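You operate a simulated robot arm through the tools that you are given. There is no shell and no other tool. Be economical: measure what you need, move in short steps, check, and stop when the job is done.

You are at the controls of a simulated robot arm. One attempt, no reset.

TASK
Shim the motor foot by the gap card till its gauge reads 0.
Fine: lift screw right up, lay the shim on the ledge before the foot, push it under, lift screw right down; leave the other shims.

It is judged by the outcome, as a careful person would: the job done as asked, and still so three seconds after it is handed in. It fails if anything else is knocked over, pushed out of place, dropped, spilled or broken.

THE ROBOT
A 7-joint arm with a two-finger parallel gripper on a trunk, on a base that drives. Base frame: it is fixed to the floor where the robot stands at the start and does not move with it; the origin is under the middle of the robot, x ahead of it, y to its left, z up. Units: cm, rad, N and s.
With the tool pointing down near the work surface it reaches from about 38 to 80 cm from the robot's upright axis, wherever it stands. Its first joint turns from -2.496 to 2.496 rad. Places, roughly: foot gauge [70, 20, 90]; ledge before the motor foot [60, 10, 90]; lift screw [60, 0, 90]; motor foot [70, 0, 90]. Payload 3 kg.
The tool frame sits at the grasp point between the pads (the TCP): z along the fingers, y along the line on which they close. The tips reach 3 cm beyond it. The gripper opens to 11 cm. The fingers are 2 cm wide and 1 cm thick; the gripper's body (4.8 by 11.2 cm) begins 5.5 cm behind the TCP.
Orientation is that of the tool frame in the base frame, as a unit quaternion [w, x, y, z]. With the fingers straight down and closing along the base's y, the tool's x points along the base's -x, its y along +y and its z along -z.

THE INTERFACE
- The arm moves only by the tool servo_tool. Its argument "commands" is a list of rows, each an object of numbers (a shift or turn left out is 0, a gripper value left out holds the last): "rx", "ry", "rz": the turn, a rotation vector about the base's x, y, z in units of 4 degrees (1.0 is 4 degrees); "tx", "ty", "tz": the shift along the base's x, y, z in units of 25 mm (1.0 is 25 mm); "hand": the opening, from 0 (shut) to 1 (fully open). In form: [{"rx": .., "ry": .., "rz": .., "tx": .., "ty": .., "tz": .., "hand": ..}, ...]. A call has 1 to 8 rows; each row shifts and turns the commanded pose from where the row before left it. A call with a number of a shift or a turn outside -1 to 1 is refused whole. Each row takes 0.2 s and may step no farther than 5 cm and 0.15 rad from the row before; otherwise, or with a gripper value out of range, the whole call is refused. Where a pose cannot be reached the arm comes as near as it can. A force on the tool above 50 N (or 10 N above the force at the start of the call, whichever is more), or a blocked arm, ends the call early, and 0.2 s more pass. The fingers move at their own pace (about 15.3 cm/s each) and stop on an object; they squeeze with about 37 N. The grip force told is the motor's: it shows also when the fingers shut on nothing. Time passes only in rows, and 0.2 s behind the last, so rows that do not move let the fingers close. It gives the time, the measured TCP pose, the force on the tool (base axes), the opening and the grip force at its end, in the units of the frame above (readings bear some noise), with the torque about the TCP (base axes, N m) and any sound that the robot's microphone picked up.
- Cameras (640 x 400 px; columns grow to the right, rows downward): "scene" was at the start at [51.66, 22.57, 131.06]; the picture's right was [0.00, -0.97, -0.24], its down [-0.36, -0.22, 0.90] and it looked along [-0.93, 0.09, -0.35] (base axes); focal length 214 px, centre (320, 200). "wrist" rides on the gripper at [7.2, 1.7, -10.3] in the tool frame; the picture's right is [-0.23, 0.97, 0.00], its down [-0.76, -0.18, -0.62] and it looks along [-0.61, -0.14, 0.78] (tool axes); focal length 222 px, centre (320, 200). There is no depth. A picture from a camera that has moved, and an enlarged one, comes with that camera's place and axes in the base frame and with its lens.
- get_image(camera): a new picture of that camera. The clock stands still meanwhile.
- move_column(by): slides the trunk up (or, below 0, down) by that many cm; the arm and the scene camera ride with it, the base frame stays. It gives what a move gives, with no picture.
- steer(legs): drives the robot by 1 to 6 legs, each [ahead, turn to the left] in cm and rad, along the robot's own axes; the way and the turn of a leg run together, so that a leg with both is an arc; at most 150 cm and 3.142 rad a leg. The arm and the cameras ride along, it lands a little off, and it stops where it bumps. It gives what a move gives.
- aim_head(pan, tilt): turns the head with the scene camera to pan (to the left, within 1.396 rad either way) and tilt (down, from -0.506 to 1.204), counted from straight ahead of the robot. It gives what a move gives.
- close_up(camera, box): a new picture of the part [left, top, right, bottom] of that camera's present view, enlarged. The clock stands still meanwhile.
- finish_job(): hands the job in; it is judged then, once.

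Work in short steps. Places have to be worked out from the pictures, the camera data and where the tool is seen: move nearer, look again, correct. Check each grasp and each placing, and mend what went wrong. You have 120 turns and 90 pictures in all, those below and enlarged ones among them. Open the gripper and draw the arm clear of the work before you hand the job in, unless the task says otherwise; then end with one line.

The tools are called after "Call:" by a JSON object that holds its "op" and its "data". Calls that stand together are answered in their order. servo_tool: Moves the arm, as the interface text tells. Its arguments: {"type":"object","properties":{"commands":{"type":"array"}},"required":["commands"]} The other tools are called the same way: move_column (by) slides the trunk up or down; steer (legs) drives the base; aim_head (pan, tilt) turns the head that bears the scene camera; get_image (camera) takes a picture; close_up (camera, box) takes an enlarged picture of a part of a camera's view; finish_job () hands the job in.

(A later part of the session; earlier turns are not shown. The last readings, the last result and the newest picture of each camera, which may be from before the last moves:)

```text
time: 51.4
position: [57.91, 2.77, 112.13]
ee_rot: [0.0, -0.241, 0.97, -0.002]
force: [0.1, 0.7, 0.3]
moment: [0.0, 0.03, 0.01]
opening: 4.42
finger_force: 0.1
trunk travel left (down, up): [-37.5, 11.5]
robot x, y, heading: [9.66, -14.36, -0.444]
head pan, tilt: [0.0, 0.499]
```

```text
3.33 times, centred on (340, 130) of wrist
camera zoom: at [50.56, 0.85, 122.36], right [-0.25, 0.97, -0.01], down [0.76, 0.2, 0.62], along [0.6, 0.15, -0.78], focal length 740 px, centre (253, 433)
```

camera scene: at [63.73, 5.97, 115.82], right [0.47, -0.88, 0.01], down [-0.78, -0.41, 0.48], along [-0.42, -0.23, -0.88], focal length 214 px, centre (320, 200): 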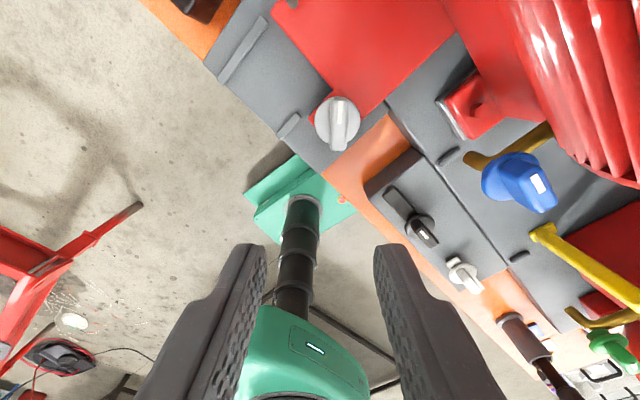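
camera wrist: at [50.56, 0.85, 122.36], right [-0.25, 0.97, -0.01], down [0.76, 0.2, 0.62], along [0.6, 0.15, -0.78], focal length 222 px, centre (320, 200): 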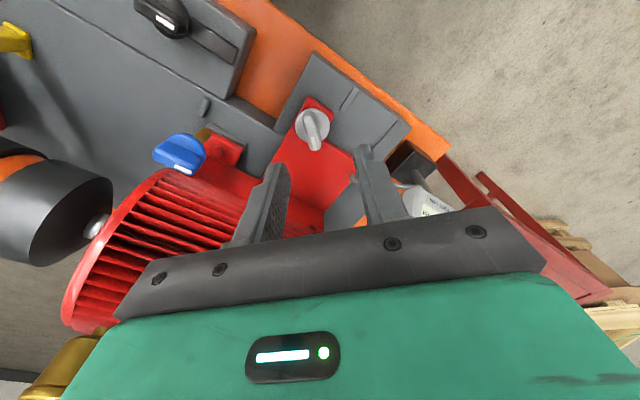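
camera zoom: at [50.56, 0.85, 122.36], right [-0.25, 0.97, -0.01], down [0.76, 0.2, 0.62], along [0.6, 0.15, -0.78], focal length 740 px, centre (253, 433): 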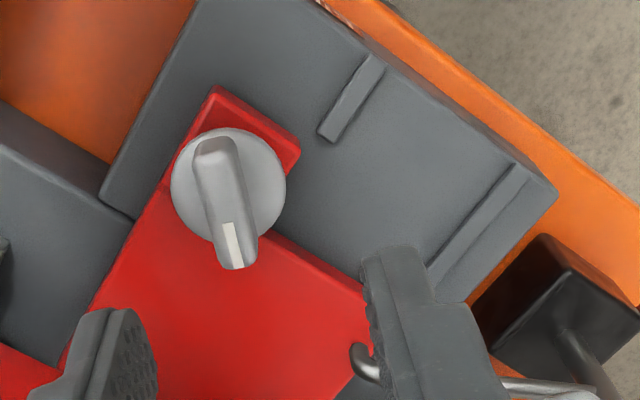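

I back away to read the gauge and look at the foot gap.

Call:
{"op": "servo_tool", "data": {"commands": [{"tx": -0.8, "rz": -1, "ty": 0.4}, {"tx": -0.8, "rz": -1, "ty": 0.4}, {"tx": -0.8, "rz": -1, "ty": 0.4}, {"tx": -0.8, "rz": -1, "ty": 0.4}, {"tx": -0.8, "rz": -1, "ty": 0.4}, {"tx": -0.8, "rz": -1, "ty": 0.4}, {"tx": -0.5, "rz": -1, "ty": 0.4}, {"rz": -1, "ty": 0.4}]}}

Call:
{"op": "get_image", "data": {"camera": "wrist"}}

```text
time: 53.2
position: [44.82, 10.69, 111.96]
ee_rot: [0.0, 0.036, 0.999, -0.002]
force: [0.1, -0.2, 0.5]
moment: [0.02, -0.01, -0.01]
opening: 4.4
finger_force: 0.0
trunk travel left (down, up): [-37.5, 11.5]
robot x, y, heading: [9.74, -14.13, -0.442]
head pan, tilt: [0.0, 0.499]
```

```text
52 pictures are left
camera wrist: at [37.54, 12.85, 122.33], right [0.3, 0.95, -0.01], down [0.75, -0.23, 0.62], along [0.59, -0.19, -0.78], focal length 222 px, centre (320, 200)
```

wrist: 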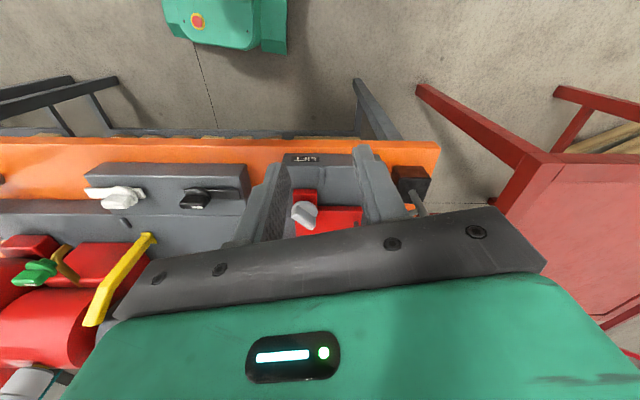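

Call:
{"op": "aim_head", "data": {"pan": 0.4, "tilt": -0.4}}

Call:
{"op": "get_image", "data": {"camera": "scene"}}

```text
time: 54.4
position: [44.68, 10.68, 111.87]
ee_rot: [-0.001, 0.035, 0.999, -0.003]
force: [-0.5, 0.1, 0.1]
moment: [-0.01, 0.0, 0.0]
opening: 4.41
finger_force: 0.1
trunk travel left (down, up): [-37.5, 11.5]
robot x, y, heading: [9.63, -14.18, -0.441]
head pan, tilt: [0.4, -0.4]
```

```text
51 pictures are left
camera scene: at [59.45, 12.69, 118.1], right [-0.07, -0.92, -0.38], down [-0.91, 0.21, -0.36], along [0.41, 0.32, -0.85], focal length 214 px, centre (320, 200)
```

scene: 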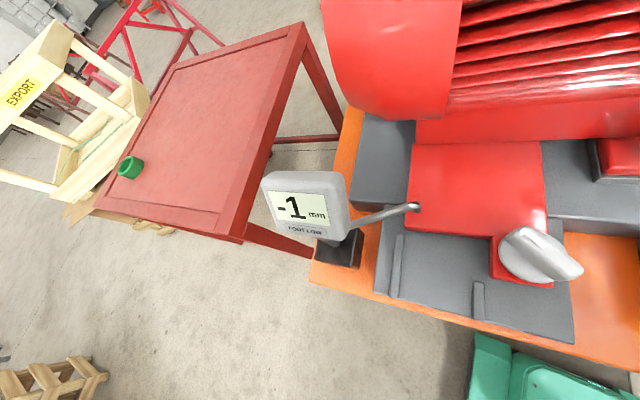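

Clockwise raises: the gauge went from 3 to -1 (foot up 4 mm). To finish the last part without the head nearing the motor, I'll push the bar's near end with closed fingers from its right side. Moving above that start point.

Call:
{"op": "aim_head", "data": {"pan": 0, "tilt": 0.5}}

Call:
{"op": "servo_tool", "data": {"commands": [{"tx": 0.334, "ty": -0.25, "rz": 0.97, "hand": 0}, {"tx": 0.334, "ty": -0.25, "rz": 0.97}, {"tx": 0.334, "ty": -0.25, "rz": 0.97}, {"tx": 0.334, "ty": -0.25, "rz": 0.97}, {"tx": 0.334, "ty": -0.25, "rz": 0.97}, {"tx": 0.334, "ty": -0.25, "rz": 0.97}, {"tx": 0.334, "ty": -0.25, "rz": 0.97}, {"tx": 0.334, "ty": -0.25, "rz": 0.97}]}}

Call:
{"op": "servo_tool", "data": {"commands": [{"tx": 0.334, "ty": -0.25, "rz": 0.97}, {"tx": 0.334, "ty": -0.25, "rz": 0.97}, {"tx": 0.334, "ty": -0.25, "rz": 0.97}, {"tx": 0.334, "ty": -0.25, "rz": 0.97}, {"tx": 0.334, "ty": -0.25, "rz": 0.97}, {"tx": 0.334, "ty": -0.25, "rz": 0.97}, {"tx": 0.334, "ty": -0.25, "rz": 0.97}, {"tx": 0.334, "ty": -0.25, "rz": 0.97}]}}

Call:
{"op": "servo_tool", "data": {"commands": [{"tx": 0.334, "ty": -0.25, "rz": 0.97}, {"tx": 0.334, "ty": -0.25, "rz": 0.97}, {"tx": 0.334, "ty": -0.25, "rz": 0.97}, {"tx": 0.334, "ty": -0.25, "rz": 0.97}, {"tz": -1}, {"tz": -1}, {"tz": -0.8}]}}

Call:
{"op": "get_image", "data": {"camera": "scene"}}

```text
time: 55.6
position: [44.69, 10.61, 111.91]
ee_rot: [-0.002, 0.035, 0.999, -0.003]
force: [0.7, -0.4, -0.4]
moment: [-0.01, -0.02, -0.03]
opening: 4.4
finger_force: 0.0
trunk travel left (down, up): [-37.5, 11.5]
robot x, y, heading: [9.61, -14.04, -0.445]
head pan, tilt: [0.0, 0.499]
```

```text
time: 57.4
position: [51.45, 5.69, 111.97]
ee_rot: [0.0, -0.234, 0.972, -0.002]
force: [0.6, -0.1, -0.4]
moment: [0.02, -0.01, -0.03]
opening: 0.0
finger_force: 37.1
trunk travel left (down, up): [-37.5, 11.5]
robot x, y, heading: [9.65, -13.84, -0.441]
head pan, tilt: [0.0, 0.499]
```

```text
time: 59.2
position: [58.0, 0.77, 111.91]
ee_rot: [0.0, -0.485, 0.875, -0.003]
force: [-0.1, 0.3, -0.3]
moment: [-0.04, 0.02, -0.01]
opening: 0.02
finger_force: 36.8
trunk travel left (down, up): [-37.5, 11.5]
robot x, y, heading: [9.29, -14.1, -0.446]
head pan, tilt: [0.0, 0.499]
```

```text
time: 60.8
position: [61.4, -1.7, 105.09]
ee_rot: [0.001, -0.598, 0.801, -0.003]
force: [-0.1, 0.3, 0.8]
moment: [0.0, -0.03, -0.02]
opening: 0.0
finger_force: 37.1
trunk travel left (down, up): [-37.5, 11.5]
robot x, y, heading: [9.07, -14.08, -0.442]
head pan, tilt: [0.0, 0.499]
```

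```text
50 pictures are left
camera scene: at [63.31, 4.55, 108.83], right [0.96, -0.28, 0.01], down [-0.25, -0.84, 0.48], along [-0.13, -0.46, -0.88], focal length 214 px, centre (320, 200)
```

scene: 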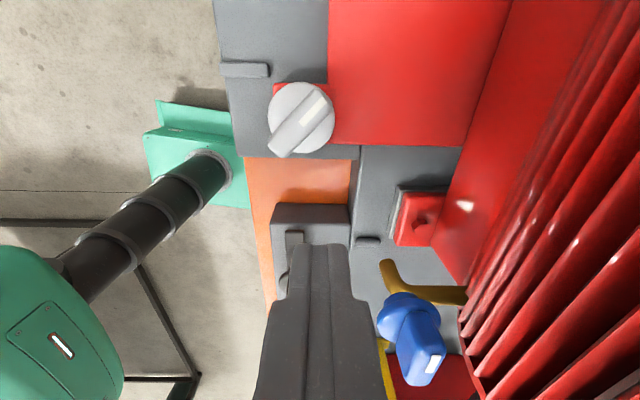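

Bar is at 45° as expected, fingers right of it. I lower beside the knob and look.

Call:
{"op": "servo_tool", "data": {"commands": [{"tz": -1}, {"tz": -1}, {"tz": -1}, {"tz": -0.15}]}}

Call:
{"op": "get_image", "data": {"camera": "scene"}}

```text
time: 61.8
position: [61.34, -1.6, 97.1]
ee_rot: [0.0, -0.599, 0.801, -0.003]
force: [0.8, 0.1, 0.1]
moment: [0.06, -0.06, 0.01]
opening: 0.0
finger_force: 37.1
trunk travel left (down, up): [-37.5, 11.5]
robot x, y, heading: [9.5, -13.92, -0.444]
head pan, tilt: [0.0, 0.499]
```

```text
49 pictures are left
camera scene: at [63.36, 4.56, 100.93], right [0.96, -0.28, 0.01], down [-0.25, -0.84, 0.48], along [-0.13, -0.46, -0.88], focal length 214 px, centre (320, 200)
```

scene: 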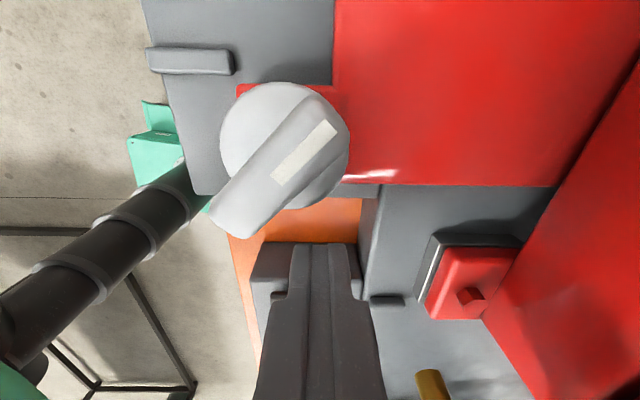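

Now sweep the fingertip against the bar's near end in small steps.

Call:
{"op": "servo_tool", "data": {"commands": [{"tx": -0.08, "ty": 0.24}, {"tx": -0.08, "ty": 0.23}, {"tx": -0.19, "ty": 0.2}, {"tx": -0.19, "ty": 0.2}, {}]}}

Call:
{"op": "get_image", "data": {"camera": "scene"}}

```text
time: 63.0
position: [60.04, 0.41, 97.27]
ee_rot: [0.001, -0.598, 0.801, -0.002]
force: [-1.2, -1.0, -1.0]
moment: [-0.04, -0.04, 0.03]
opening: 0.02
finger_force: 36.7
trunk travel left (down, up): [-37.5, 11.5]
robot x, y, heading: [9.58, -13.88, -0.437]
head pan, tilt: [0.0, 0.499]
```

```text
48 pictures are left
camera scene: at [62.02, 6.79, 100.92], right [0.96, -0.28, 0.0], down [-0.25, -0.84, 0.48], along [-0.13, -0.46, -0.88], focal length 214 px, centre (320, 200)
```

scene: 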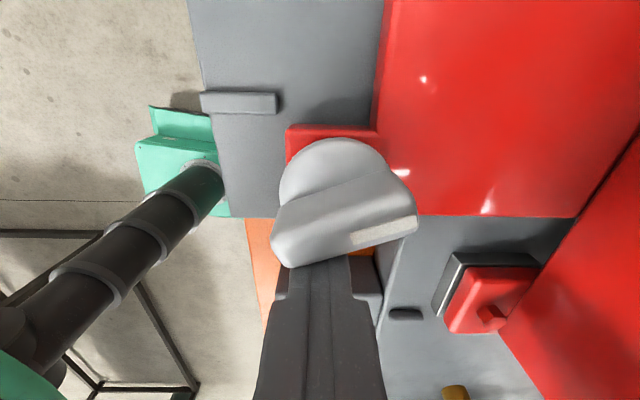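

The bar is turning easily. Continue the arc until it stops.

Call:
{"op": "servo_tool", "data": {"commands": [{"tx": -0.12, "ty": 0.23}, {"tx": -0.1, "ty": 0.23}, {"tx": -0.06, "ty": 0.2}, {"tx": -0.04, "ty": 0.2}, {}]}}

Call:
{"op": "get_image", "data": {"camera": "scene"}}

```text
time: 64.0
position: [58.98, 1.97, 97.07]
ee_rot: [-0.004, -0.597, 0.802, -0.004]
force: [-4.7, -12.2, 2.2]
moment: [-0.08, 0.02, -0.09]
opening: 0.01
finger_force: 36.8
trunk travel left (down, up): [-37.5, 11.5]
robot x, y, heading: [9.71, -14.09, -0.442]
head pan, tilt: [0.0, 0.499]
stopped in row 5: the force on the tool passed its limit at 55 N (the readings are from after the stop); the commanded pose is now the measured one
```

```text
47 pictures are left
camera scene: at [61.13, 8.36, 100.88], right [0.96, -0.29, 0.0], down [-0.25, -0.84, 0.49], along [-0.14, -0.47, -0.87], focal length 214 px, centre (320, 200)
```

scene: 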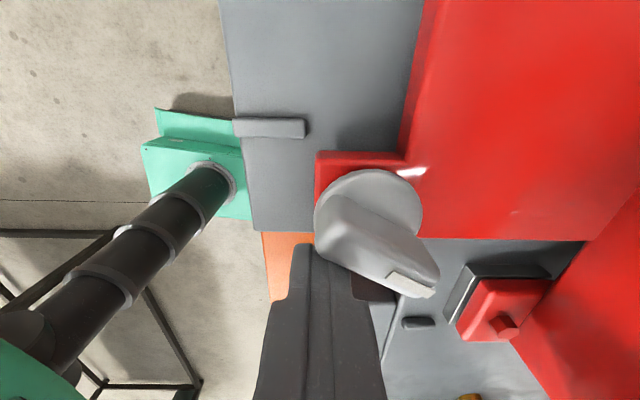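

A 55 N stop: the screw is at its upper end. I back off and rise, then read the gauge.

Call:
{"op": "servo_tool", "data": {"commands": [{"ty": -0.3}, {"tz": 1}, {"tz": 1}, {"tz": 1}, {"tz": 1}, {"tz": 1}, {"tz": 1}, {"tz": 0.6, "tx": -0.5}]}}

Call:
{"op": "servo_tool", "data": {"commands": [{"tx": -0.8, "rz": -1, "ty": 0.4}, {"tx": -0.8, "rz": -1, "ty": 0.4}, {"tx": -0.8, "rz": -1, "ty": 0.4}, {"tx": -0.8, "rz": -1, "ty": 0.3}, {"tx": -0.8, "rz": -1}, {"tx": -0.5, "rz": -1}, {"rz": -1}, {"rz": -1}]}}

Call:
{"op": "servo_tool", "data": {"commands": [{"rz": -1}, {"rz": -1}, {"rz": -1}, {"rz": -1}, {"rz": -1}, {"rz": -1}, {"rz": -1}, {"rz": -1}]}}

Call:
{"op": "aim_head", "data": {"pan": 0.2, "tilt": -0.3}}

Call:
{"op": "get_image", "data": {"camera": "scene"}}

```text
time: 65.8
position: [57.96, 1.43, 113.71]
ee_rot: [-0.003, -0.598, 0.801, -0.003]
force: [0.1, -0.3, -0.1]
moment: [-0.03, 0.03, -0.02]
opening: 0.02
finger_force: 36.6
trunk travel left (down, up): [-37.5, 11.5]
robot x, y, heading: [9.68, -13.96, -0.444]
head pan, tilt: [0.0, 0.499]
```

```text
time: 67.6
position: [46.69, 5.13, 113.58]
ee_rot: [-0.002, -0.353, 0.936, -0.003]
force: [0.1, -0.7, 0.1]
moment: [-0.02, 0.02, 0.03]
opening: 0.0
finger_force: 37.1
trunk travel left (down, up): [-37.5, 11.5]
robot x, y, heading: [9.59, -13.87, -0.439]
head pan, tilt: [0.0, 0.499]
```

```text
time: 69.4
position: [46.8, 5.25, 113.62]
ee_rot: [-0.004, -0.082, 0.997, -0.001]
force: [-0.4, 0.1, 0.1]
moment: [-0.02, -0.03, -0.02]
opening: 0.01
finger_force: 36.4
trunk travel left (down, up): [-37.5, 11.5]
robot x, y, heading: [9.42, -14.26, -0.444]
head pan, tilt: [0.0, 0.499]
```

```text
time: 70.6
position: [46.57, 5.31, 113.67]
ee_rot: [-0.003, -0.083, 0.997, -0.002]
force: [0.0, -0.7, 0.6]
moment: [-0.02, -0.01, -0.02]
opening: 0.03
finger_force: 37.3
trunk travel left (down, up): [-37.5, 11.5]
robot x, y, heading: [9.75, -13.76, -0.441]
head pan, tilt: [0.201, -0.3]
```

```text
46 pictures are left
camera scene: at [60.05, 9.17, 118.72], right [0.16, -0.97, -0.2], down [-0.95, -0.1, -0.28], along [0.25, 0.23, -0.94], focal length 214 px, centre (320, 200)
```

scene: 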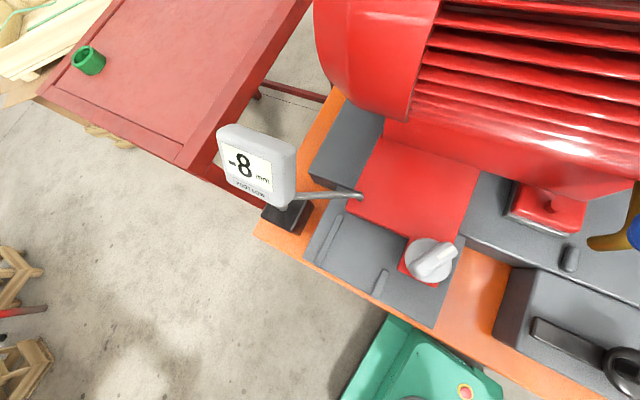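

Gauge −8 (foot up 11 mm): fully raised. I take a zoom of the ledge for its geometry.

Call:
{"op": "close_up", "data": {"camera": "scene", "box": [270, 160, 480, 340]}}

```text
2.22 times, centred on (375, 250) of scene
camera zoom: at [60.05, 9.17, 118.72], right [0.16, -0.97, -0.2], down [-0.95, -0.1, -0.28], along [0.25, 0.23, -0.94], focal length 477 px, centre (198, 89)
```

zoom: 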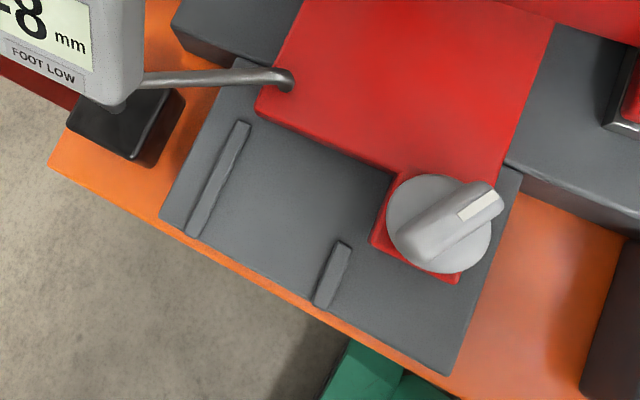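

Ledge top ≈ z 89.8, guide channel between the rails about 7 cm wide. Now I fetch the grey shim: raise, travel toward -y with bench-aligned yaw, clear of the tall torch.

Call:
{"op": "servo_tool", "data": {"commands": [{"tz": 1, "ty": -1, "rz": -0.8, "hand": 0.4}, {"tz": 1, "ty": -1, "rz": -0.8}, {"tz": 1, "ty": -1, "rz": -0.8}, {"tz": 0.5, "ty": -1, "rz": -0.8}, {"ty": -1, "rz": -0.8}, {"ty": -1, "rz": -0.8}, {"ty": -1, "rz": -0.8}, {"ty": -1, "rz": -0.9}]}}

Call:
{"op": "servo_tool", "data": {"commands": [{"ty": -1, "tx": -0.1}, {"ty": -1, "tx": -0.1}, {"ty": -1, "tx": -0.3}, {"ty": -1, "tx": -0.3}, {"ty": -1, "tx": -0.4}, {"ty": -1, "tx": -0.5}, {"ty": -1, "tx": -0.5}, {"ty": -1, "tx": -0.5}]}}

Call:
{"op": "servo_tool", "data": {"commands": [{"ty": -1, "tx": -0.5}, {"ty": -1, "tx": -0.5}, {"ty": -1, "tx": -0.5}, {"ty": -1, "tx": -0.5}, {"ty": -1, "tx": -0.5}, {"ty": -1, "tx": -0.3}, {"ty": -1}]}}

Call:
{"op": "aim_head", "data": {"pan": -0.3, "tilt": 0.3}}

Call:
{"op": "get_image", "data": {"camera": "scene"}}

```text
time: 72.4
position: [46.64, -14.58, 122.37]
ee_rot: [-0.004, 0.144, 0.99, -0.002]
force: [-0.3, 0.0, 0.1]
moment: [-0.01, 0.0, 0.02]
opening: 4.41
finger_force: 0.0
trunk travel left (down, up): [-37.5, 11.5]
robot x, y, heading: [9.53, -13.84, -0.438]
head pan, tilt: [0.201, -0.3]
```

```text
time: 74.2
position: [39.9, -34.79, 122.46]
ee_rot: [-0.004, 0.143, 0.99, -0.001]
force: [-0.1, -0.1, 0.7]
moment: [-0.01, 0.01, 0.0]
opening: 4.4
finger_force: 0.1
trunk travel left (down, up): [-37.5, 11.5]
robot x, y, heading: [9.65, -14.03, -0.44]
head pan, tilt: [0.201, -0.3]
```

```text
time: 75.8
position: [32.89, -52.38, 122.2]
ee_rot: [-0.005, 0.145, 0.989, 0.0]
force: [-0.2, -0.4, 0.2]
moment: [-0.01, 0.0, -0.03]
opening: 4.41
finger_force: 0.0
trunk travel left (down, up): [-37.5, 11.5]
robot x, y, heading: [9.28, -13.8, -0.444]
head pan, tilt: [0.201, -0.3]
```

```text
time: 76.8
position: [32.92, -52.22, 122.35]
ee_rot: [-0.004, 0.144, 0.99, -0.002]
force: [0.3, 0.2, -1.1]
moment: [-0.01, -0.02, -0.02]
opening: 4.42
finger_force: 0.1
trunk travel left (down, up): [-37.5, 11.5]
robot x, y, heading: [9.38, -14.13, -0.441]
head pan, tilt: [-0.3, 0.3]
```

```text
44 pictures are left
camera scene: at [40.23, -57.11, 126.29], right [-0.27, -0.92, 0.3], down [-0.89, 0.36, 0.29], along [-0.37, -0.19, -0.91], focal length 214 px, centre (320, 200)
```

scene: 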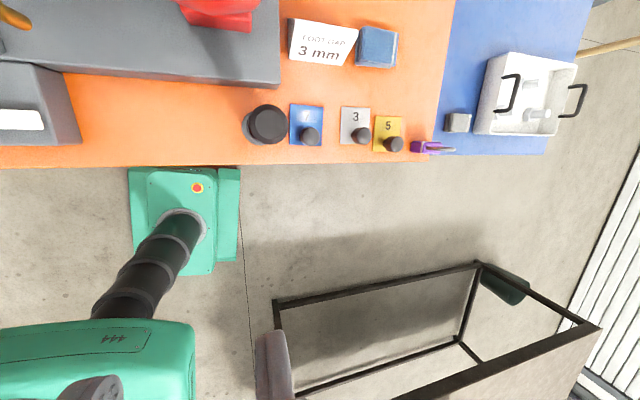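

Good view of shims 7, 3, 5. I move above shim 3's knob at the same height, then descend partly and re-measure.

Call:
{"op": "servo_tool", "data": {"commands": [{"ty": -1}, {"ty": -1}, {"ty": -1}, {"ty": -1}, {"ty": -1}, {"ty": -1}, {"ty": -1}, {"ty": -1}]}}

Call:
{"op": "servo_tool", "data": {"commands": [{"ty": -1, "tx": 0.3}, {"tz": -1}, {"tz": -1}, {"tz": -1}, {"tz": -1}, {"tz": -1}]}}

Call:
{"op": "aim_head", "data": {"pan": 0, "tilt": 0.4}}

Call:
{"op": "get_image", "data": {"camera": "scene"}}

```text
time: 78.6
position: [33.02, -72.16, 122.16]
ee_rot: [-0.004, 0.144, 0.99, -0.001]
force: [0.3, 0.6, 0.1]
moment: [-0.02, -0.02, -0.03]
opening: 4.41
finger_force: 0.1
trunk travel left (down, up): [-37.5, 11.5]
robot x, y, heading: [9.54, -14.06, -0.437]
head pan, tilt: [-0.3, 0.3]
```

```text
time: 80.0
position: [33.66, -74.79, 109.59]
ee_rot: [-0.003, 0.145, 0.989, -0.001]
force: [-0.6, 0.1, 0.8]
moment: [0.0, -0.03, -0.02]
opening: 4.4
finger_force: 0.1
trunk travel left (down, up): [-37.5, 11.5]
robot x, y, heading: [9.52, -13.75, -0.443]
head pan, tilt: [-0.3, 0.3]
```

```text
time: 80.8
position: [33.64, -74.84, 109.66]
ee_rot: [-0.003, 0.144, 0.99, -0.001]
force: [0.8, -0.4, 0.0]
moment: [-0.04, 0.02, 0.0]
opening: 4.41
finger_force: 0.1
trunk travel left (down, up): [-37.5, 11.5]
robot x, y, heading: [9.69, -13.96, -0.443]
head pan, tilt: [0.0, 0.4]
```

```text
43 pictures are left
camera scene: at [40.99, -76.73, 113.28], right [-0.28, -0.96, 0.0], down [-0.88, 0.26, 0.4], along [-0.38, 0.11, -0.92], focal length 214 px, centre (320, 200)
```

scene: 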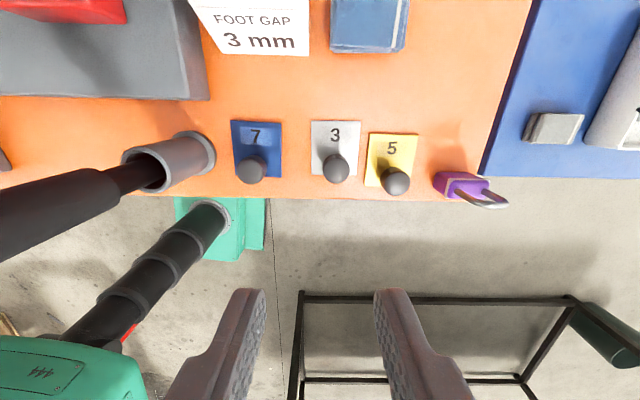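

Knob of shim 3 triangulates to [33.7, -76.6], top z ≈ 86.4. I centre over it, open to 6.5 cm and descend to z 92.

Call:
{"op": "servo_tool", "data": {"commands": [{"ty": -0.7, "tx": 0.02, "hand": 0.6}, {"tz": -1}, {"tz": -1}, {"tz": -1}, {"tz": -1}, {"tz": -1}, {"tz": -1}, {"tz": -1}]}}

Call:
{"op": "get_image", "data": {"camera": "scene"}}

Call:
{"op": "get_image", "data": {"camera": "wrist"}}

```text
time: 82.6
position: [33.81, -76.57, 92.15]
ee_rot: [-0.005, 0.145, 0.989, 0.0]
force: [-0.1, 1.0, 0.5]
moment: [0.02, 0.01, -0.01]
opening: 6.62
finger_force: 0.1
trunk travel left (down, up): [-37.5, 11.5]
robot x, y, heading: [9.68, -13.94, -0.442]
head pan, tilt: [0.0, 0.4]
```

```text
42 pictures are left
camera scene: at [41.02, -78.49, 95.72], right [-0.29, -0.96, 0.0], down [-0.88, 0.26, 0.4], along [-0.38, 0.11, -0.92], focal length 214 px, centre (320, 200)
```

scene: 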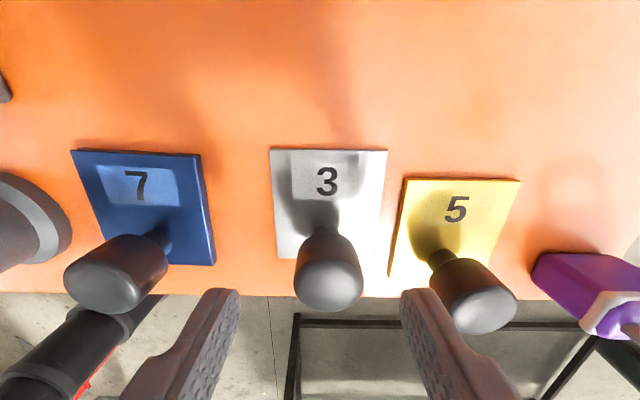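

```text
41 pictures are left
camera wrist: at [27.3, -73.0, 102.55], right [0.5, 0.87, 0.0], down [0.68, -0.39, 0.62], along [0.53, -0.31, -0.79], focal length 222 px, centre (320, 200)
```

wrist: 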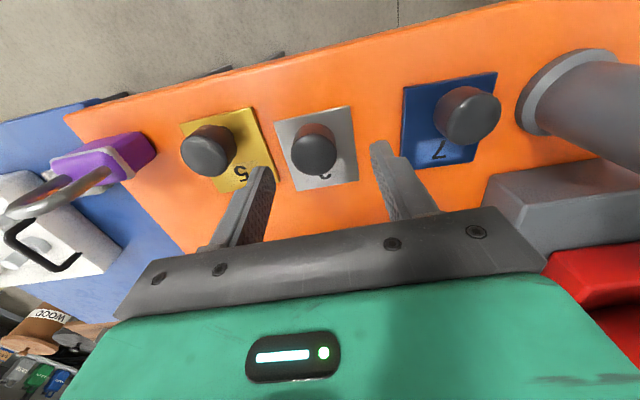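

The knob is a mushroom handle centred ≈ [33.4, -76.8, 87.5]; plate is about 6 × 7 cm. I lower to TCP z 88.7 and grip.

Call:
{"op": "servo_tool", "data": {"commands": [{"tx": -0.14, "ty": -0.08, "tz": -0.7}, {"tz": -0.7}, {}]}}

Call:
{"op": "get_image", "data": {"camera": "wrist"}}

```text
time: 83.4
position: [33.45, -76.79, 88.77]
ee_rot: [-0.004, 0.144, 0.99, -0.001]
force: [-0.2, -0.5, 0.4]
moment: [0.02, -0.03, -0.02]
opening: 6.61
finger_force: 0.1
trunk travel left (down, up): [-37.5, 11.5]
robot x, y, heading: [9.28, -14.07, -0.442]
head pan, tilt: [0.0, 0.4]
```

```text
40 pictures are left
camera wrist: at [26.9, -73.26, 99.18], right [0.5, 0.87, -0.01], down [0.68, -0.39, 0.62], along [0.53, -0.31, -0.79], focal length 222 px, centre (320, 200)
```

wrist: 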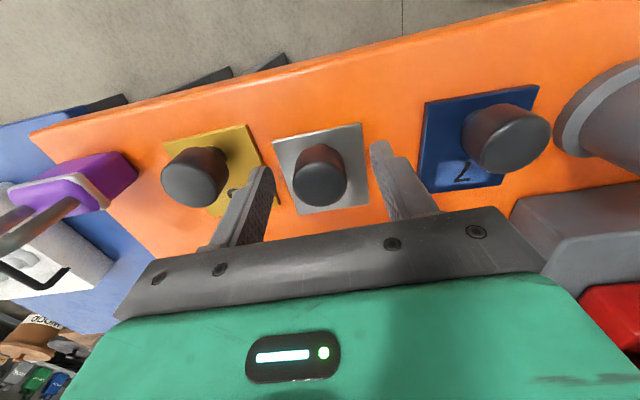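

Centred. Closing the gripper.

Call:
{"op": "servo_tool", "data": {"commands": [{"hand": 0}, {}, {}]}}

Call:
{"op": "get_image", "data": {"camera": "scene"}}

```text
time: 84.2
position: [33.41, -76.68, 88.79]
ee_rot: [-0.004, 0.144, 0.99, -0.001]
force: [1.4, -0.1, 1.4]
moment: [0.01, -0.08, -0.06]
opening: 3.17
finger_force: 37.2
trunk travel left (down, up): [-37.5, 11.5]
robot x, y, heading: [9.39, -13.93, -0.445]
head pan, tilt: [0.0, 0.4]
```

```text
39 pictures are left
camera scene: at [40.62, -78.74, 92.38], right [-0.28, -0.96, 0.0], down [-0.88, 0.26, 0.4], along [-0.38, 0.11, -0.92], focal length 214 px, centre (320, 200)
```

scene: 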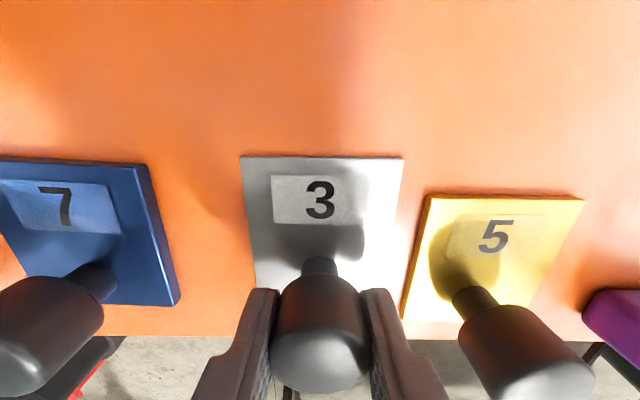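

Gripped (3.17 cm). Lifting 20 cm and checking the shim hangs level.

Call:
{"op": "servo_tool", "data": {"commands": [{"tz": 0.5}, {"tz": 0.8}, {"tz": 1}, {"tz": 1}, {"tz": 1}, {"tz": 1}, {"tz": 1}, {"tz": 1}]}}

Call:
{"op": "servo_tool", "data": {"commands": [{"tz": 1}, {"tz": 1}, {"tz": 1}, {"tz": 1}, {"tz": 0.6}, {"ty": 0.8}, {"ty": 1}, {"ty": 1}]}}

Call:
{"op": "get_image", "data": {"camera": "scene"}}

```text
time: 86.0
position: [33.49, -76.47, 107.12]
ee_rot: [-0.004, 0.144, 0.99, 0.0]
force: [-0.5, -0.4, -0.2]
moment: [-0.01, 0.03, 0.0]
opening: 0.0
finger_force: 37.0
trunk travel left (down, up): [-37.5, 11.5]
robot x, y, heading: [9.46, -14.0, -0.44]
head pan, tilt: [0.0, 0.4]
```

```text
time: 87.8
position: [33.36, -69.55, 118.56]
ee_rot: [-0.005, 0.145, 0.989, 0.0]
force: [-0.2, -0.2, 0.3]
moment: [0.05, -0.01, -0.01]
opening: 0.0
finger_force: 36.9
trunk travel left (down, up): [-37.5, 11.5]
robot x, y, heading: [9.43, -13.89, -0.447]
head pan, tilt: [0.0, 0.4]
```

```text
38 pictures are left
camera scene: at [40.65, -71.51, 122.18], right [-0.29, -0.96, 0.0], down [-0.88, 0.26, 0.4], along [-0.38, 0.11, -0.92], focal length 214 px, centre (320, 200)
```

scene: 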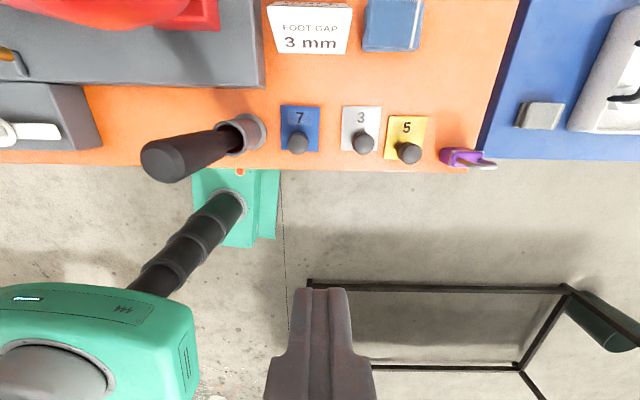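

It slipped out, and the shim stayed in place (still aligned with the others). The grip was too high on the handle; I go back, 0.3 cm farther in x, and lower.

Call:
{"op": "servo_tool", "data": {"commands": [{"ty": -1, "hand": 0.6}, {"ty": -1, "tx": 0.16}, {"ty": -0.86}, {"tz": -1}, {"tz": -1}, {"tz": -1}, {"tz": -1}, {"tz": -1}]}}

Call:
{"op": "servo_tool", "data": {"commands": [{"tz": -1}, {"tz": -1}, {"tz": -1}, {"tz": -1}, {"tz": -1}, {"tz": -1}]}}

Call:
{"op": "close_up", "data": {"camera": "wrist", "box": [220, 80, 420, 240]}}

```text
time: 89.6
position: [33.76, -76.99, 106.16]
ee_rot: [-0.003, 0.145, 0.989, -0.001]
force: [-0.2, -0.3, 0.8]
moment: [-0.01, 0.03, 0.05]
opening: 6.6
finger_force: 0.1
trunk travel left (down, up): [-37.5, 11.5]
robot x, y, heading: [9.36, -13.89, -0.446]
head pan, tilt: [0.0, 0.4]
```

```text
time: 91.0
position: [33.63, -76.81, 91.35]
ee_rot: [-0.004, 0.144, 0.99, -0.001]
force: [0.1, 0.1, -0.3]
moment: [-0.01, -0.02, 0.01]
opening: 6.63
finger_force: 0.0
trunk travel left (down, up): [-37.5, 11.5]
robot x, y, heading: [9.43, -14.09, -0.438]
head pan, tilt: [0.0, 0.4]
```

```text
2.50 times, centred on (320, 160) of wrist
camera zoom: at [27.2, -73.28, 101.66], right [0.5, 0.87, -0.01], down [0.68, -0.39, 0.62], along [0.53, -0.31, -0.79], focal length 555 px, centre (320, 300)
```

zoom: 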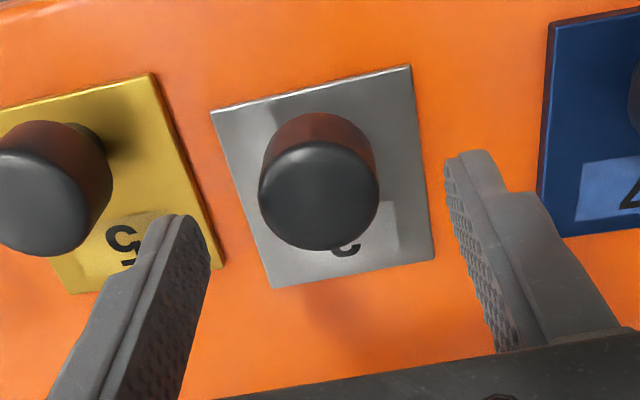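

The handle's top face is at about z 88.1, x 33.3. I go down until the tips nearly touch the plate, grip, and lift slowly while watching opening and force.

Call:
{"op": "servo_tool", "data": {"commands": [{"tx": -0.1, "tz": -0.8}, {"tz": -0.5}, {"tz": -0.1}, {}]}}

Call:
{"op": "servo_tool", "data": {"commands": [{"hand": 0}, {}, {}, {"tz": 0.1}, {}]}}

```text
time: 92.0
position: [33.5, -76.84, 87.59]
ee_rot: [-0.004, 0.144, 0.99, -0.001]
force: [-0.5, -1.0, -0.5]
moment: [-0.01, 0.02, 0.05]
opening: 6.6
finger_force: 0.0
trunk travel left (down, up): [-37.5, 11.5]
robot x, y, heading: [9.49, -14.38, -0.445]
head pan, tilt: [0.0, 0.4]
```

```text
time: 93.2
position: [33.49, -76.83, 87.95]
ee_rot: [-0.004, 0.145, 0.989, -0.002]
force: [-0.6, 0.9, -1.1]
moment: [-0.01, -0.01, 0.03]
opening: 3.19
finger_force: 36.4
trunk travel left (down, up): [-37.5, 11.5]
robot x, y, heading: [9.64, -13.56, -0.445]
head pan, tilt: [0.0, 0.4]
```

Call:
{"op": "servo_tool", "data": {"commands": [{"tz": 0.15}, {"tz": 0.15}, {"tz": 0.2}, {"tz": 0.2}, {}]}}

Call:
{"op": "get_image", "data": {"camera": "scene"}}

```text
time: 94.4
position: [33.46, -76.84, 89.56]
ee_rot: [-0.004, 0.144, 0.99, -0.001]
force: [-0.1, -0.3, -1.0]
moment: [0.02, 0.0, 0.03]
opening: 3.17
finger_force: 37.3
trunk travel left (down, up): [-37.5, 11.5]
robot x, y, heading: [9.65, -13.99, -0.441]
head pan, tilt: [0.0, 0.4]
```

```text
36 pictures are left
camera scene: at [40.74, -78.82, 93.24], right [-0.29, -0.96, 0.0], down [-0.88, 0.26, 0.4], along [-0.38, 0.11, -0.92], focal length 214 px, centre (320, 200)
```

scene: 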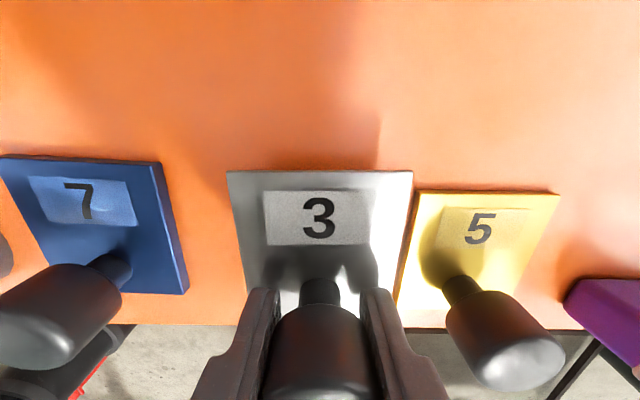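

Lifted and level. I raise it with moderate steps to clear the torch.

Call:
{"op": "servo_tool", "data": {"commands": [{"tz": 0.4}, {"tz": 0.6}, {"tz": 0.7}, {"tz": 0.7}, {"tz": 0.7}, {"tz": 0.7}, {"tz": 0.7}, {"tz": 0.7}]}}

Call:
{"op": "servo_tool", "data": {"commands": [{"tz": 0.7}, {"tz": 0.7}, {"tz": 0.7}, {"tz": 0.7}, {"tz": 0.7}, {"tz": 0.7}, {"tz": 0.5}, {"tz": 0.3}]}}

Call:
{"op": "servo_tool", "data": {"commands": [{"ty": 0.4}, {"ty": 0.7}, {"ty": 0.8}, {"ty": 0.8}, {"ty": 0.8}, {"ty": 0.8}, {"ty": 0.8}, {"ty": 0.8}]}}

Call:
{"op": "servo_tool", "data": {"commands": [{"ty": 0.8, "tx": 0.15}, {"ty": 0.8, "tx": 0.3}, {"ty": 0.8, "tx": 0.3}, {"ty": 0.8, "tx": 0.3}, {"ty": 0.8, "tx": 0.3}, {"ty": 0.8, "tx": 0.3}, {"ty": 0.8, "tx": 0.3}, {"ty": 0.8, "tx": 0.3}]}}

```text
time: 96.2
position: [33.62, -76.94, 102.66]
ee_rot: [-0.005, 0.145, 0.989, -0.001]
force: [0.4, 0.4, -0.8]
moment: [-0.01, 0.02, 0.0]
opening: 3.21
finger_force: 36.9
trunk travel left (down, up): [-37.5, 11.5]
robot x, y, heading: [9.27, -13.75, -0.44]
head pan, tilt: [0.0, 0.4]
```

```text
time: 98.0
position: [33.55, -76.99, 115.14]
ee_rot: [-0.004, 0.143, 0.99, -0.001]
force: [0.3, 0.0, -1.2]
moment: [-0.03, 0.0, -0.01]
opening: 3.17
finger_force: 37.2
trunk travel left (down, up): [-37.5, 11.5]
robot x, y, heading: [9.35, -14.22, -0.442]
head pan, tilt: [0.0, 0.4]
```

```text
time: 99.8
position: [33.56, -62.19, 115.22]
ee_rot: [-0.005, 0.143, 0.99, -0.001]
force: [0.0, -0.2, -1.1]
moment: [0.0, 0.02, 0.02]
opening: 3.16
finger_force: 37.2
trunk travel left (down, up): [-37.5, 11.5]
robot x, y, heading: [9.5, -13.8, -0.444]
head pan, tilt: [0.0, 0.4]
```

```text
time: 101.6
position: [39.07, -46.3, 115.13]
ee_rot: [-0.003, 0.144, 0.99, -0.001]
force: [0.1, -0.1, -1.2]
moment: [-0.01, 0.01, -0.03]
opening: 3.17
finger_force: 37.2
trunk travel left (down, up): [-37.5, 11.5]
robot x, y, heading: [9.66, -14.09, -0.442]
head pan, tilt: [0.0, 0.4]
```

Still held. Continue to the ledge along the bench front.

Call:
{"op": "servo_tool", "data": {"commands": [{"ty": 0.95, "tx": 0.31}, {"ty": 0.95, "tx": 0.31}, {"ty": 0.95, "tx": 0.31}, {"ty": 0.95, "tx": 0.31}, {"ty": 0.95, "tx": 0.31}, {"ty": 0.95, "tx": 0.31}, {"ty": 0.95, "tx": 0.31}, {"ty": 0.95, "tx": 0.31}]}}

Call:
{"op": "servo_tool", "data": {"commands": [{"ty": 0.95, "tx": 0.31}, {"ty": 0.95, "tx": 0.31}, {"ty": 0.95, "tx": 0.31}, {"ty": 0.95, "tx": 0.31}, {"ty": 0.95, "tx": 0.31}, {"ty": 0.95, "tx": 0.31}, {"ty": 0.95, "tx": 0.31}, {"ty": 0.95, "tx": 0.31}]}}

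Call:
{"op": "servo_tool", "data": {"commands": [{"ty": 0.95, "tx": 0.31}, {"ty": 0.95, "tx": 0.31}, {"ty": 0.95, "tx": 0.31}, {"ty": 0.95, "tx": 0.31}, {"ty": 0.95, "tx": 0.31}, {"ty": 0.95, "tx": 0.31}, {"ty": 0.95, "tx": 0.31}, {"ty": 0.5, "tx": 0.1}]}}

Call:
{"op": "get_image", "data": {"camera": "scene"}}

Call:
{"op": "get_image", "data": {"camera": "wrist"}}

```text
time: 103.4
position: [45.33, -26.96, 115.25]
ee_rot: [-0.004, 0.144, 0.99, -0.002]
force: [-0.3, -0.7, -1.2]
moment: [0.01, 0.01, 0.02]
opening: 3.17
finger_force: 37.2
trunk travel left (down, up): [-37.5, 11.5]
robot x, y, heading: [9.59, -14.05, -0.444]
head pan, tilt: [0.0, 0.4]
```

```text
time: 105.2
position: [51.74, -7.85, 115.08]
ee_rot: [-0.004, 0.144, 0.99, -0.001]
force: [0.5, -0.5, -0.4]
moment: [0.04, 0.01, 0.04]
opening: 3.14
finger_force: 36.8
trunk travel left (down, up): [-37.5, 11.5]
robot x, y, heading: [9.47, -14.07, -0.441]
head pan, tilt: [0.0, 0.4]
```

```text
time: 107.0
position: [57.44, 9.92, 115.04]
ee_rot: [-0.005, 0.144, 0.99, -0.001]
force: [0.8, -0.2, -0.8]
moment: [-0.01, -0.02, 0.01]
opening: 3.16
finger_force: 36.6
trunk travel left (down, up): [-37.5, 11.5]
robot x, y, heading: [9.31, -13.81, -0.439]
head pan, tilt: [0.0, 0.4]
```

```text
35 pictures are left
camera scene: at [64.59, 8.03, 118.76], right [-0.28, -0.96, 0.0], down [-0.88, 0.26, 0.4], along [-0.38, 0.11, -0.92], focal length 214 px, centre (320, 200)
```

scene: 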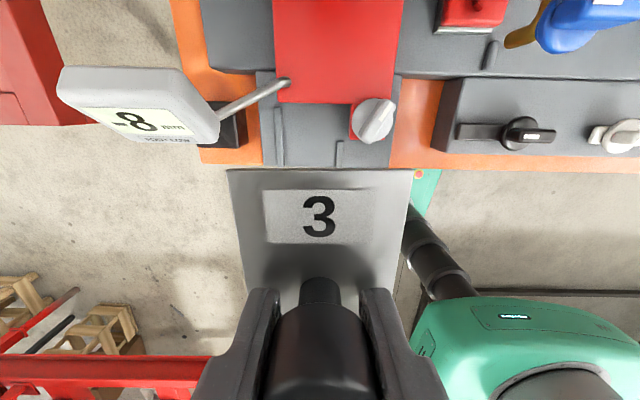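

```text
34 pictures are left
camera wrist: at [50.86, 13.51, 125.57], right [0.49, 0.87, -0.01], down [0.68, -0.39, 0.62], along [0.53, -0.31, -0.79], focal length 222 px, centre (320, 200)
```

wrist: 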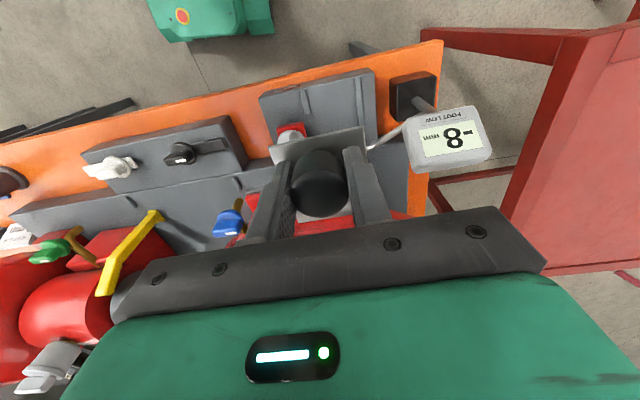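

Great view: channel centre is ~1.1 cm to the left and I want ~1.3 cm farther in. I shift and descend to z ≈ 97.

Call:
{"op": "servo_tool", "data": {"commands": [{"tx": 0.64, "ty": 0.28}, {"tz": -0.8}, {"tz": -0.9}, {"tz": -0.9}, {"tz": -0.9}, {"tz": -0.9}, {"tz": -0.9}, {"tz": -0.9}]}}

Call:
{"op": "servo_tool", "data": {"commands": [{"tz": -0.5}, {"tz": -0.4}, {}]}}

Call:
{"op": "get_image", "data": {"camera": "scene"}}

Call:
{"op": "get_image", "data": {"camera": "wrist"}}

```text
time: 108.8
position: [58.83, 10.77, 99.56]
ee_rot: [-0.003, 0.144, 0.99, 0.0]
force: [0.1, -0.3, -0.7]
moment: [0.0, 0.02, 0.0]
opening: 3.16
finger_force: 37.2
trunk travel left (down, up): [-37.5, 11.5]
robot x, y, heading: [9.41, -14.18, -0.44]
head pan, tilt: [0.0, 0.4]
```

```text
time: 109.6
position: [58.8, 10.62, 97.43]
ee_rot: [-0.004, 0.144, 0.989, -0.001]
force: [0.8, 0.2, -1.0]
moment: [0.02, 0.01, 0.01]
opening: 3.16
finger_force: 37.4
trunk travel left (down, up): [-37.5, 11.5]
robot x, y, heading: [9.45, -14.21, -0.442]
head pan, tilt: [0.0, 0.4]
```

```text
33 pictures are left
camera scene: at [66.14, 8.65, 101.01], right [-0.28, -0.96, 0.0], down [-0.88, 0.26, 0.4], along [-0.38, 0.11, -0.92], focal length 214 px, centre (320, 200)
```

scene: 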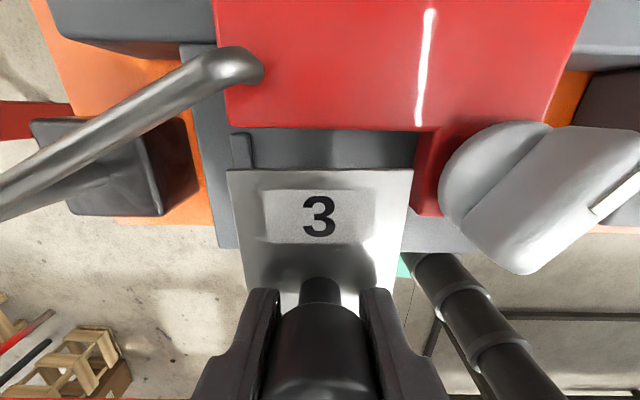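

```text
32 pictures are left
camera wrist: at [52.41, 14.14, 107.82], right [0.5, 0.87, -0.01], down [0.68, -0.39, 0.62], along [0.53, -0.31, -0.79], focal length 222 px, centre (320, 200)
```

wrist: 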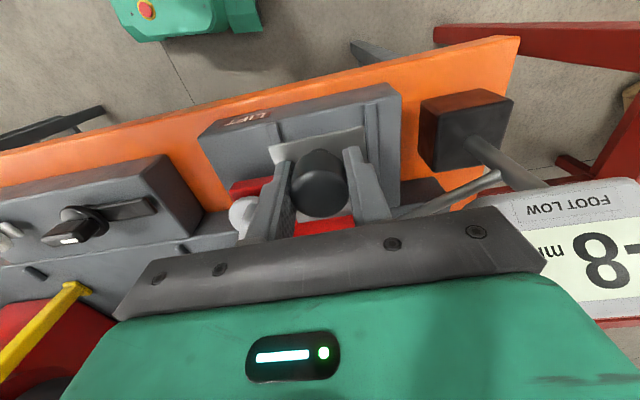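

Aligned with the channel within ~1 mm. I tuck the head back and lower the shim gently onto the ledge.

Call:
{"op": "aim_head", "data": {"pan": 0, "tilt": 1.1}}

Call:
{"op": "servo_tool", "data": {"commands": [{"tz": -0.5}, {"tz": -0.4}, {"tz": -0.3}, {"tz": -0.2}, {"tz": -0.1}, {}]}}

Call:
{"op": "get_image", "data": {"camera": "wrist"}}

```text
time: 110.6
position: [58.98, 10.65, 97.51]
ee_rot: [-0.004, 0.144, 0.99, -0.001]
force: [-0.6, 0.7, -0.8]
moment: [-0.02, -0.03, -0.01]
opening: 3.17
finger_force: 37.1
trunk travel left (down, up): [-37.5, 11.5]
robot x, y, heading: [9.42, -13.57, -0.446]
head pan, tilt: [0.0, 1.1]
```

```text
time: 112.0
position: [58.82, 10.49, 93.62]
ee_rot: [-0.003, 0.144, 0.99, -0.001]
force: [0.6, -0.1, -1.3]
moment: [0.01, -0.01, -0.05]
opening: 3.2
finger_force: 36.9
trunk travel left (down, up): [-37.5, 11.5]
robot x, y, heading: [9.49, -13.96, -0.442]
head pan, tilt: [0.0, 1.1]
```

```text
31 pictures are left
camera wrist: at [52.43, 14.12, 104.05], right [0.5, 0.87, -0.01], down [0.68, -0.39, 0.62], along [0.53, -0.31, -0.79], focal length 222 px, centre (320, 200)
```

wrist: 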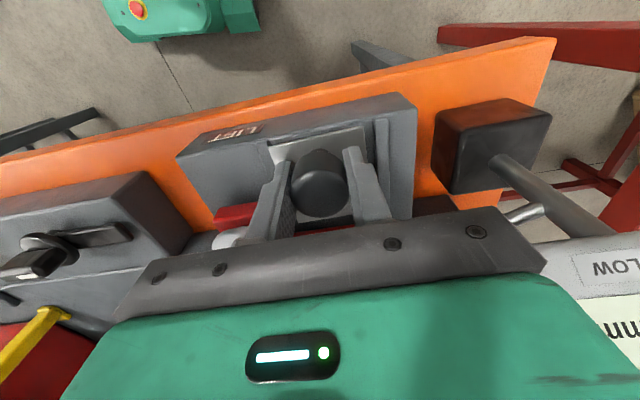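

Call:
{"op": "servo_tool", "data": {"commands": [{"tz": -0.08}, {"tz": -0.08}, {}]}}

Call:
{"op": "close_up", "data": {"camera": "wrist", "box": [180, 80, 440, 250]}}

```text
time: 112.8
position: [58.92, 10.56, 93.25]
ee_rot: [-0.004, 0.144, 0.99, -0.001]
force: [0.5, 0.0, -0.7]
moment: [0.01, 0.01, 0.01]
opening: 3.17
finger_force: 37.0
trunk travel left (down, up): [-37.5, 11.5]
robot x, y, heading: [9.41, -14.3, -0.438]
head pan, tilt: [0.0, 1.1]
```

```text
2.35 times, centred on (310, 165) of wrist
camera zoom: at [52.47, 14.16, 103.65], right [0.5, 0.87, 0.0], down [0.68, -0.39, 0.62], along [0.53, -0.31, -0.79], focal length 523 px, centre (344, 282)
```

zoom: 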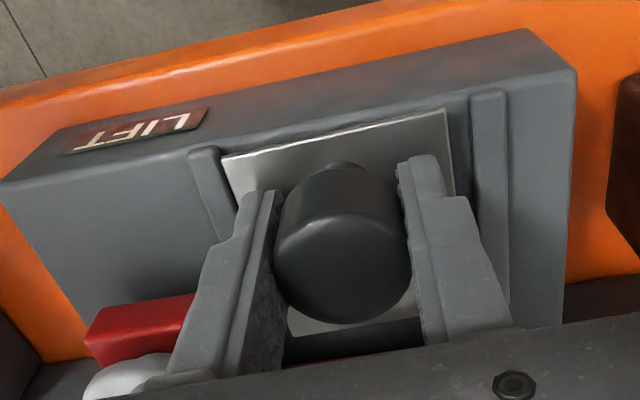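

Plate sits between the rails. Continue down to contact.

Call:
{"op": "servo_tool", "data": {"commands": [{"tz": -0.06, "ty": 0.04}, {"tz": -0.06}, {}]}}

Call:
{"op": "servo_tool", "data": {"commands": [{"tz": -0.06}, {"tz": -0.06}, {}]}}

```text
time: 113.6
position: [58.92, 10.88, 92.88]
ee_rot: [-0.004, 0.144, 0.99, -0.002]
force: [-0.9, -0.3, -0.9]
moment: [0.0, 0.02, 0.0]
opening: 3.17
finger_force: 36.7
trunk travel left (down, up): [-37.5, 11.5]
robot x, y, heading: [9.4, -13.91, -0.446]
head pan, tilt: [0.0, 1.1]
```

```text
time: 114.4
position: [58.9, 10.64, 92.62]
ee_rot: [-0.005, 0.144, 0.99, -0.002]
force: [-0.1, -0.3, -0.5]
moment: [0.03, 0.01, -0.03]
opening: 3.17
finger_force: 37.4
trunk travel left (down, up): [-37.5, 11.5]
robot x, y, heading: [9.43, -13.96, -0.442]
head pan, tilt: [0.0, 1.1]
```

Call:
{"op": "servo_tool", "data": {"commands": [{"tz": -0.06}, {"tz": -0.06}, {}]}}

Call:
{"op": "servo_tool", "data": {"commands": [{"tz": -0.06}, {"tz": -0.06}, {}]}}

```text
time: 115.2
position: [58.93, 10.68, 92.65]
ee_rot: [-0.003, 0.145, 0.989, 0.001]
force: [-1.3, -2.4, 35.8]
moment: [-0.03, 0.16, 0.04]
opening: 3.17
finger_force: 37.3
trunk travel left (down, up): [-37.5, 11.5]
robot x, y, heading: [9.42, -13.9, -0.44]
head pan, tilt: [0.0, 1.1]
```

```text
time: 116.0
position: [58.87, 10.67, 92.21]
ee_rot: [-0.002, 0.145, 0.989, 0.001]
force: [-2.8, -3.1, 20.7]
moment: [-0.05, 0.5, 0.02]
opening: 3.18
finger_force: 36.7
trunk travel left (down, up): [-37.5, 11.5]
robot x, y, heading: [9.46, -13.86, -0.438]
head pan, tilt: [0.0, 1.1]
stopped in row 3: the force on the tool passed its limit at 51 N (the readings are from after the stop); the commanded pose is now the measured one
```

Shim is seated on the ledge (contact at ~92.6). I release, raise slightly, and lean the tool back 32° around the handle so the head stays clear of the motor for the push.

Call:
{"op": "servo_tool", "data": {"commands": [{"tz": 0.1}, {"hand": 0.45}, {}, {}, {"tz": 0.3}]}}

Call:
{"op": "servo_tool", "data": {"commands": [{"rx": -0.284, "ry": -0.959}, {"rx": -0.284, "ry": -0.959}, {"rx": -0.284, "ry": -0.959}, {"rx": -0.284, "ry": -0.959}, {"rx": -0.284, "ry": -0.959}, {"rx": -0.284, "ry": -0.959}, {"rx": -0.284, "ry": -0.959}, {"rx": -0.284, "ry": -0.959}]}}

Call:
{"op": "get_image", "data": {"camera": "wrist"}}

```text
time: 117.2
position: [58.97, 10.7, 93.24]
ee_rot: [-0.003, 0.144, 0.99, 0.0]
force: [-0.3, 0.2, -0.5]
moment: [0.01, 0.0, 0.03]
opening: 4.93
finger_force: 0.0
trunk travel left (down, up): [-37.5, 11.5]
robot x, y, heading: [9.68, -13.72, -0.442]
head pan, tilt: [0.0, 1.1]
```

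```text
time: 119.0
position: [59.01, 10.68, 93.23]
ee_rot: [0.271, 0.14, 0.952, -0.04]
force: [0.0, -1.6, 0.1]
moment: [-0.01, -0.02, 0.03]
opening: 4.96
finger_force: 0.1
trunk travel left (down, up): [-37.5, 11.5]
robot x, y, heading: [9.1, -14.18, -0.44]
head pan, tilt: [0.0, 1.1]
```

```text
29 pictures are left
camera wrist: at [48.27, 15.5, 98.2], right [0.46, 0.88, 0.12], down [0.26, -0.26, 0.93], along [0.85, -0.4, -0.35], focal length 222 px, centre (320, 200)
```

wrist: 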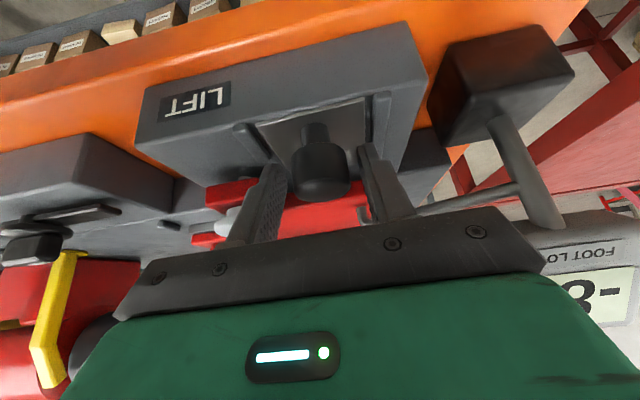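

Fingers straddle the handle, leaned back. I lower 0.4 cm and grip.

Call:
{"op": "servo_tool", "data": {"commands": [{"tz": -0.16}, {"hand": 0}, {}, {}, {}]}}

Call:
{"op": "get_image", "data": {"camera": "wrist"}}

```text
time: 120.2
position: [58.93, 10.78, 92.75]
ee_rot: [0.27, 0.14, 0.952, -0.04]
force: [-0.3, 0.5, 0.0]
moment: [-0.02, 0.04, 0.0]
opening: 3.17
finger_force: 37.0
trunk travel left (down, up): [-37.5, 11.5]
robot x, y, heading: [10.01, -14.13, -0.441]
head pan, tilt: [0.0, 1.1]
```

```text
28 pictures are left
camera wrist: at [48.28, 15.57, 97.8], right [0.46, 0.88, 0.12], down [0.26, -0.26, 0.93], along [0.85, -0.4, -0.35], focal length 222 px, centre (320, 200)
```

wrist: 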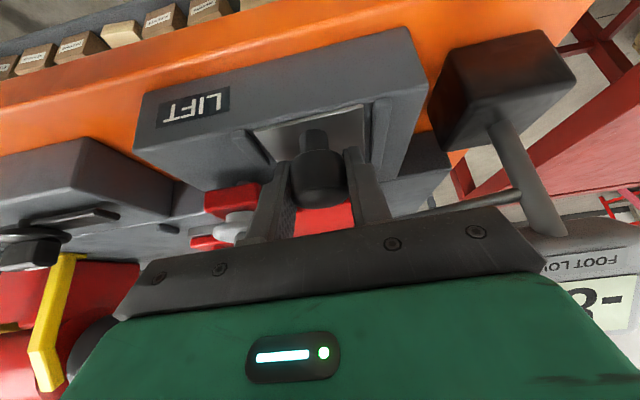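

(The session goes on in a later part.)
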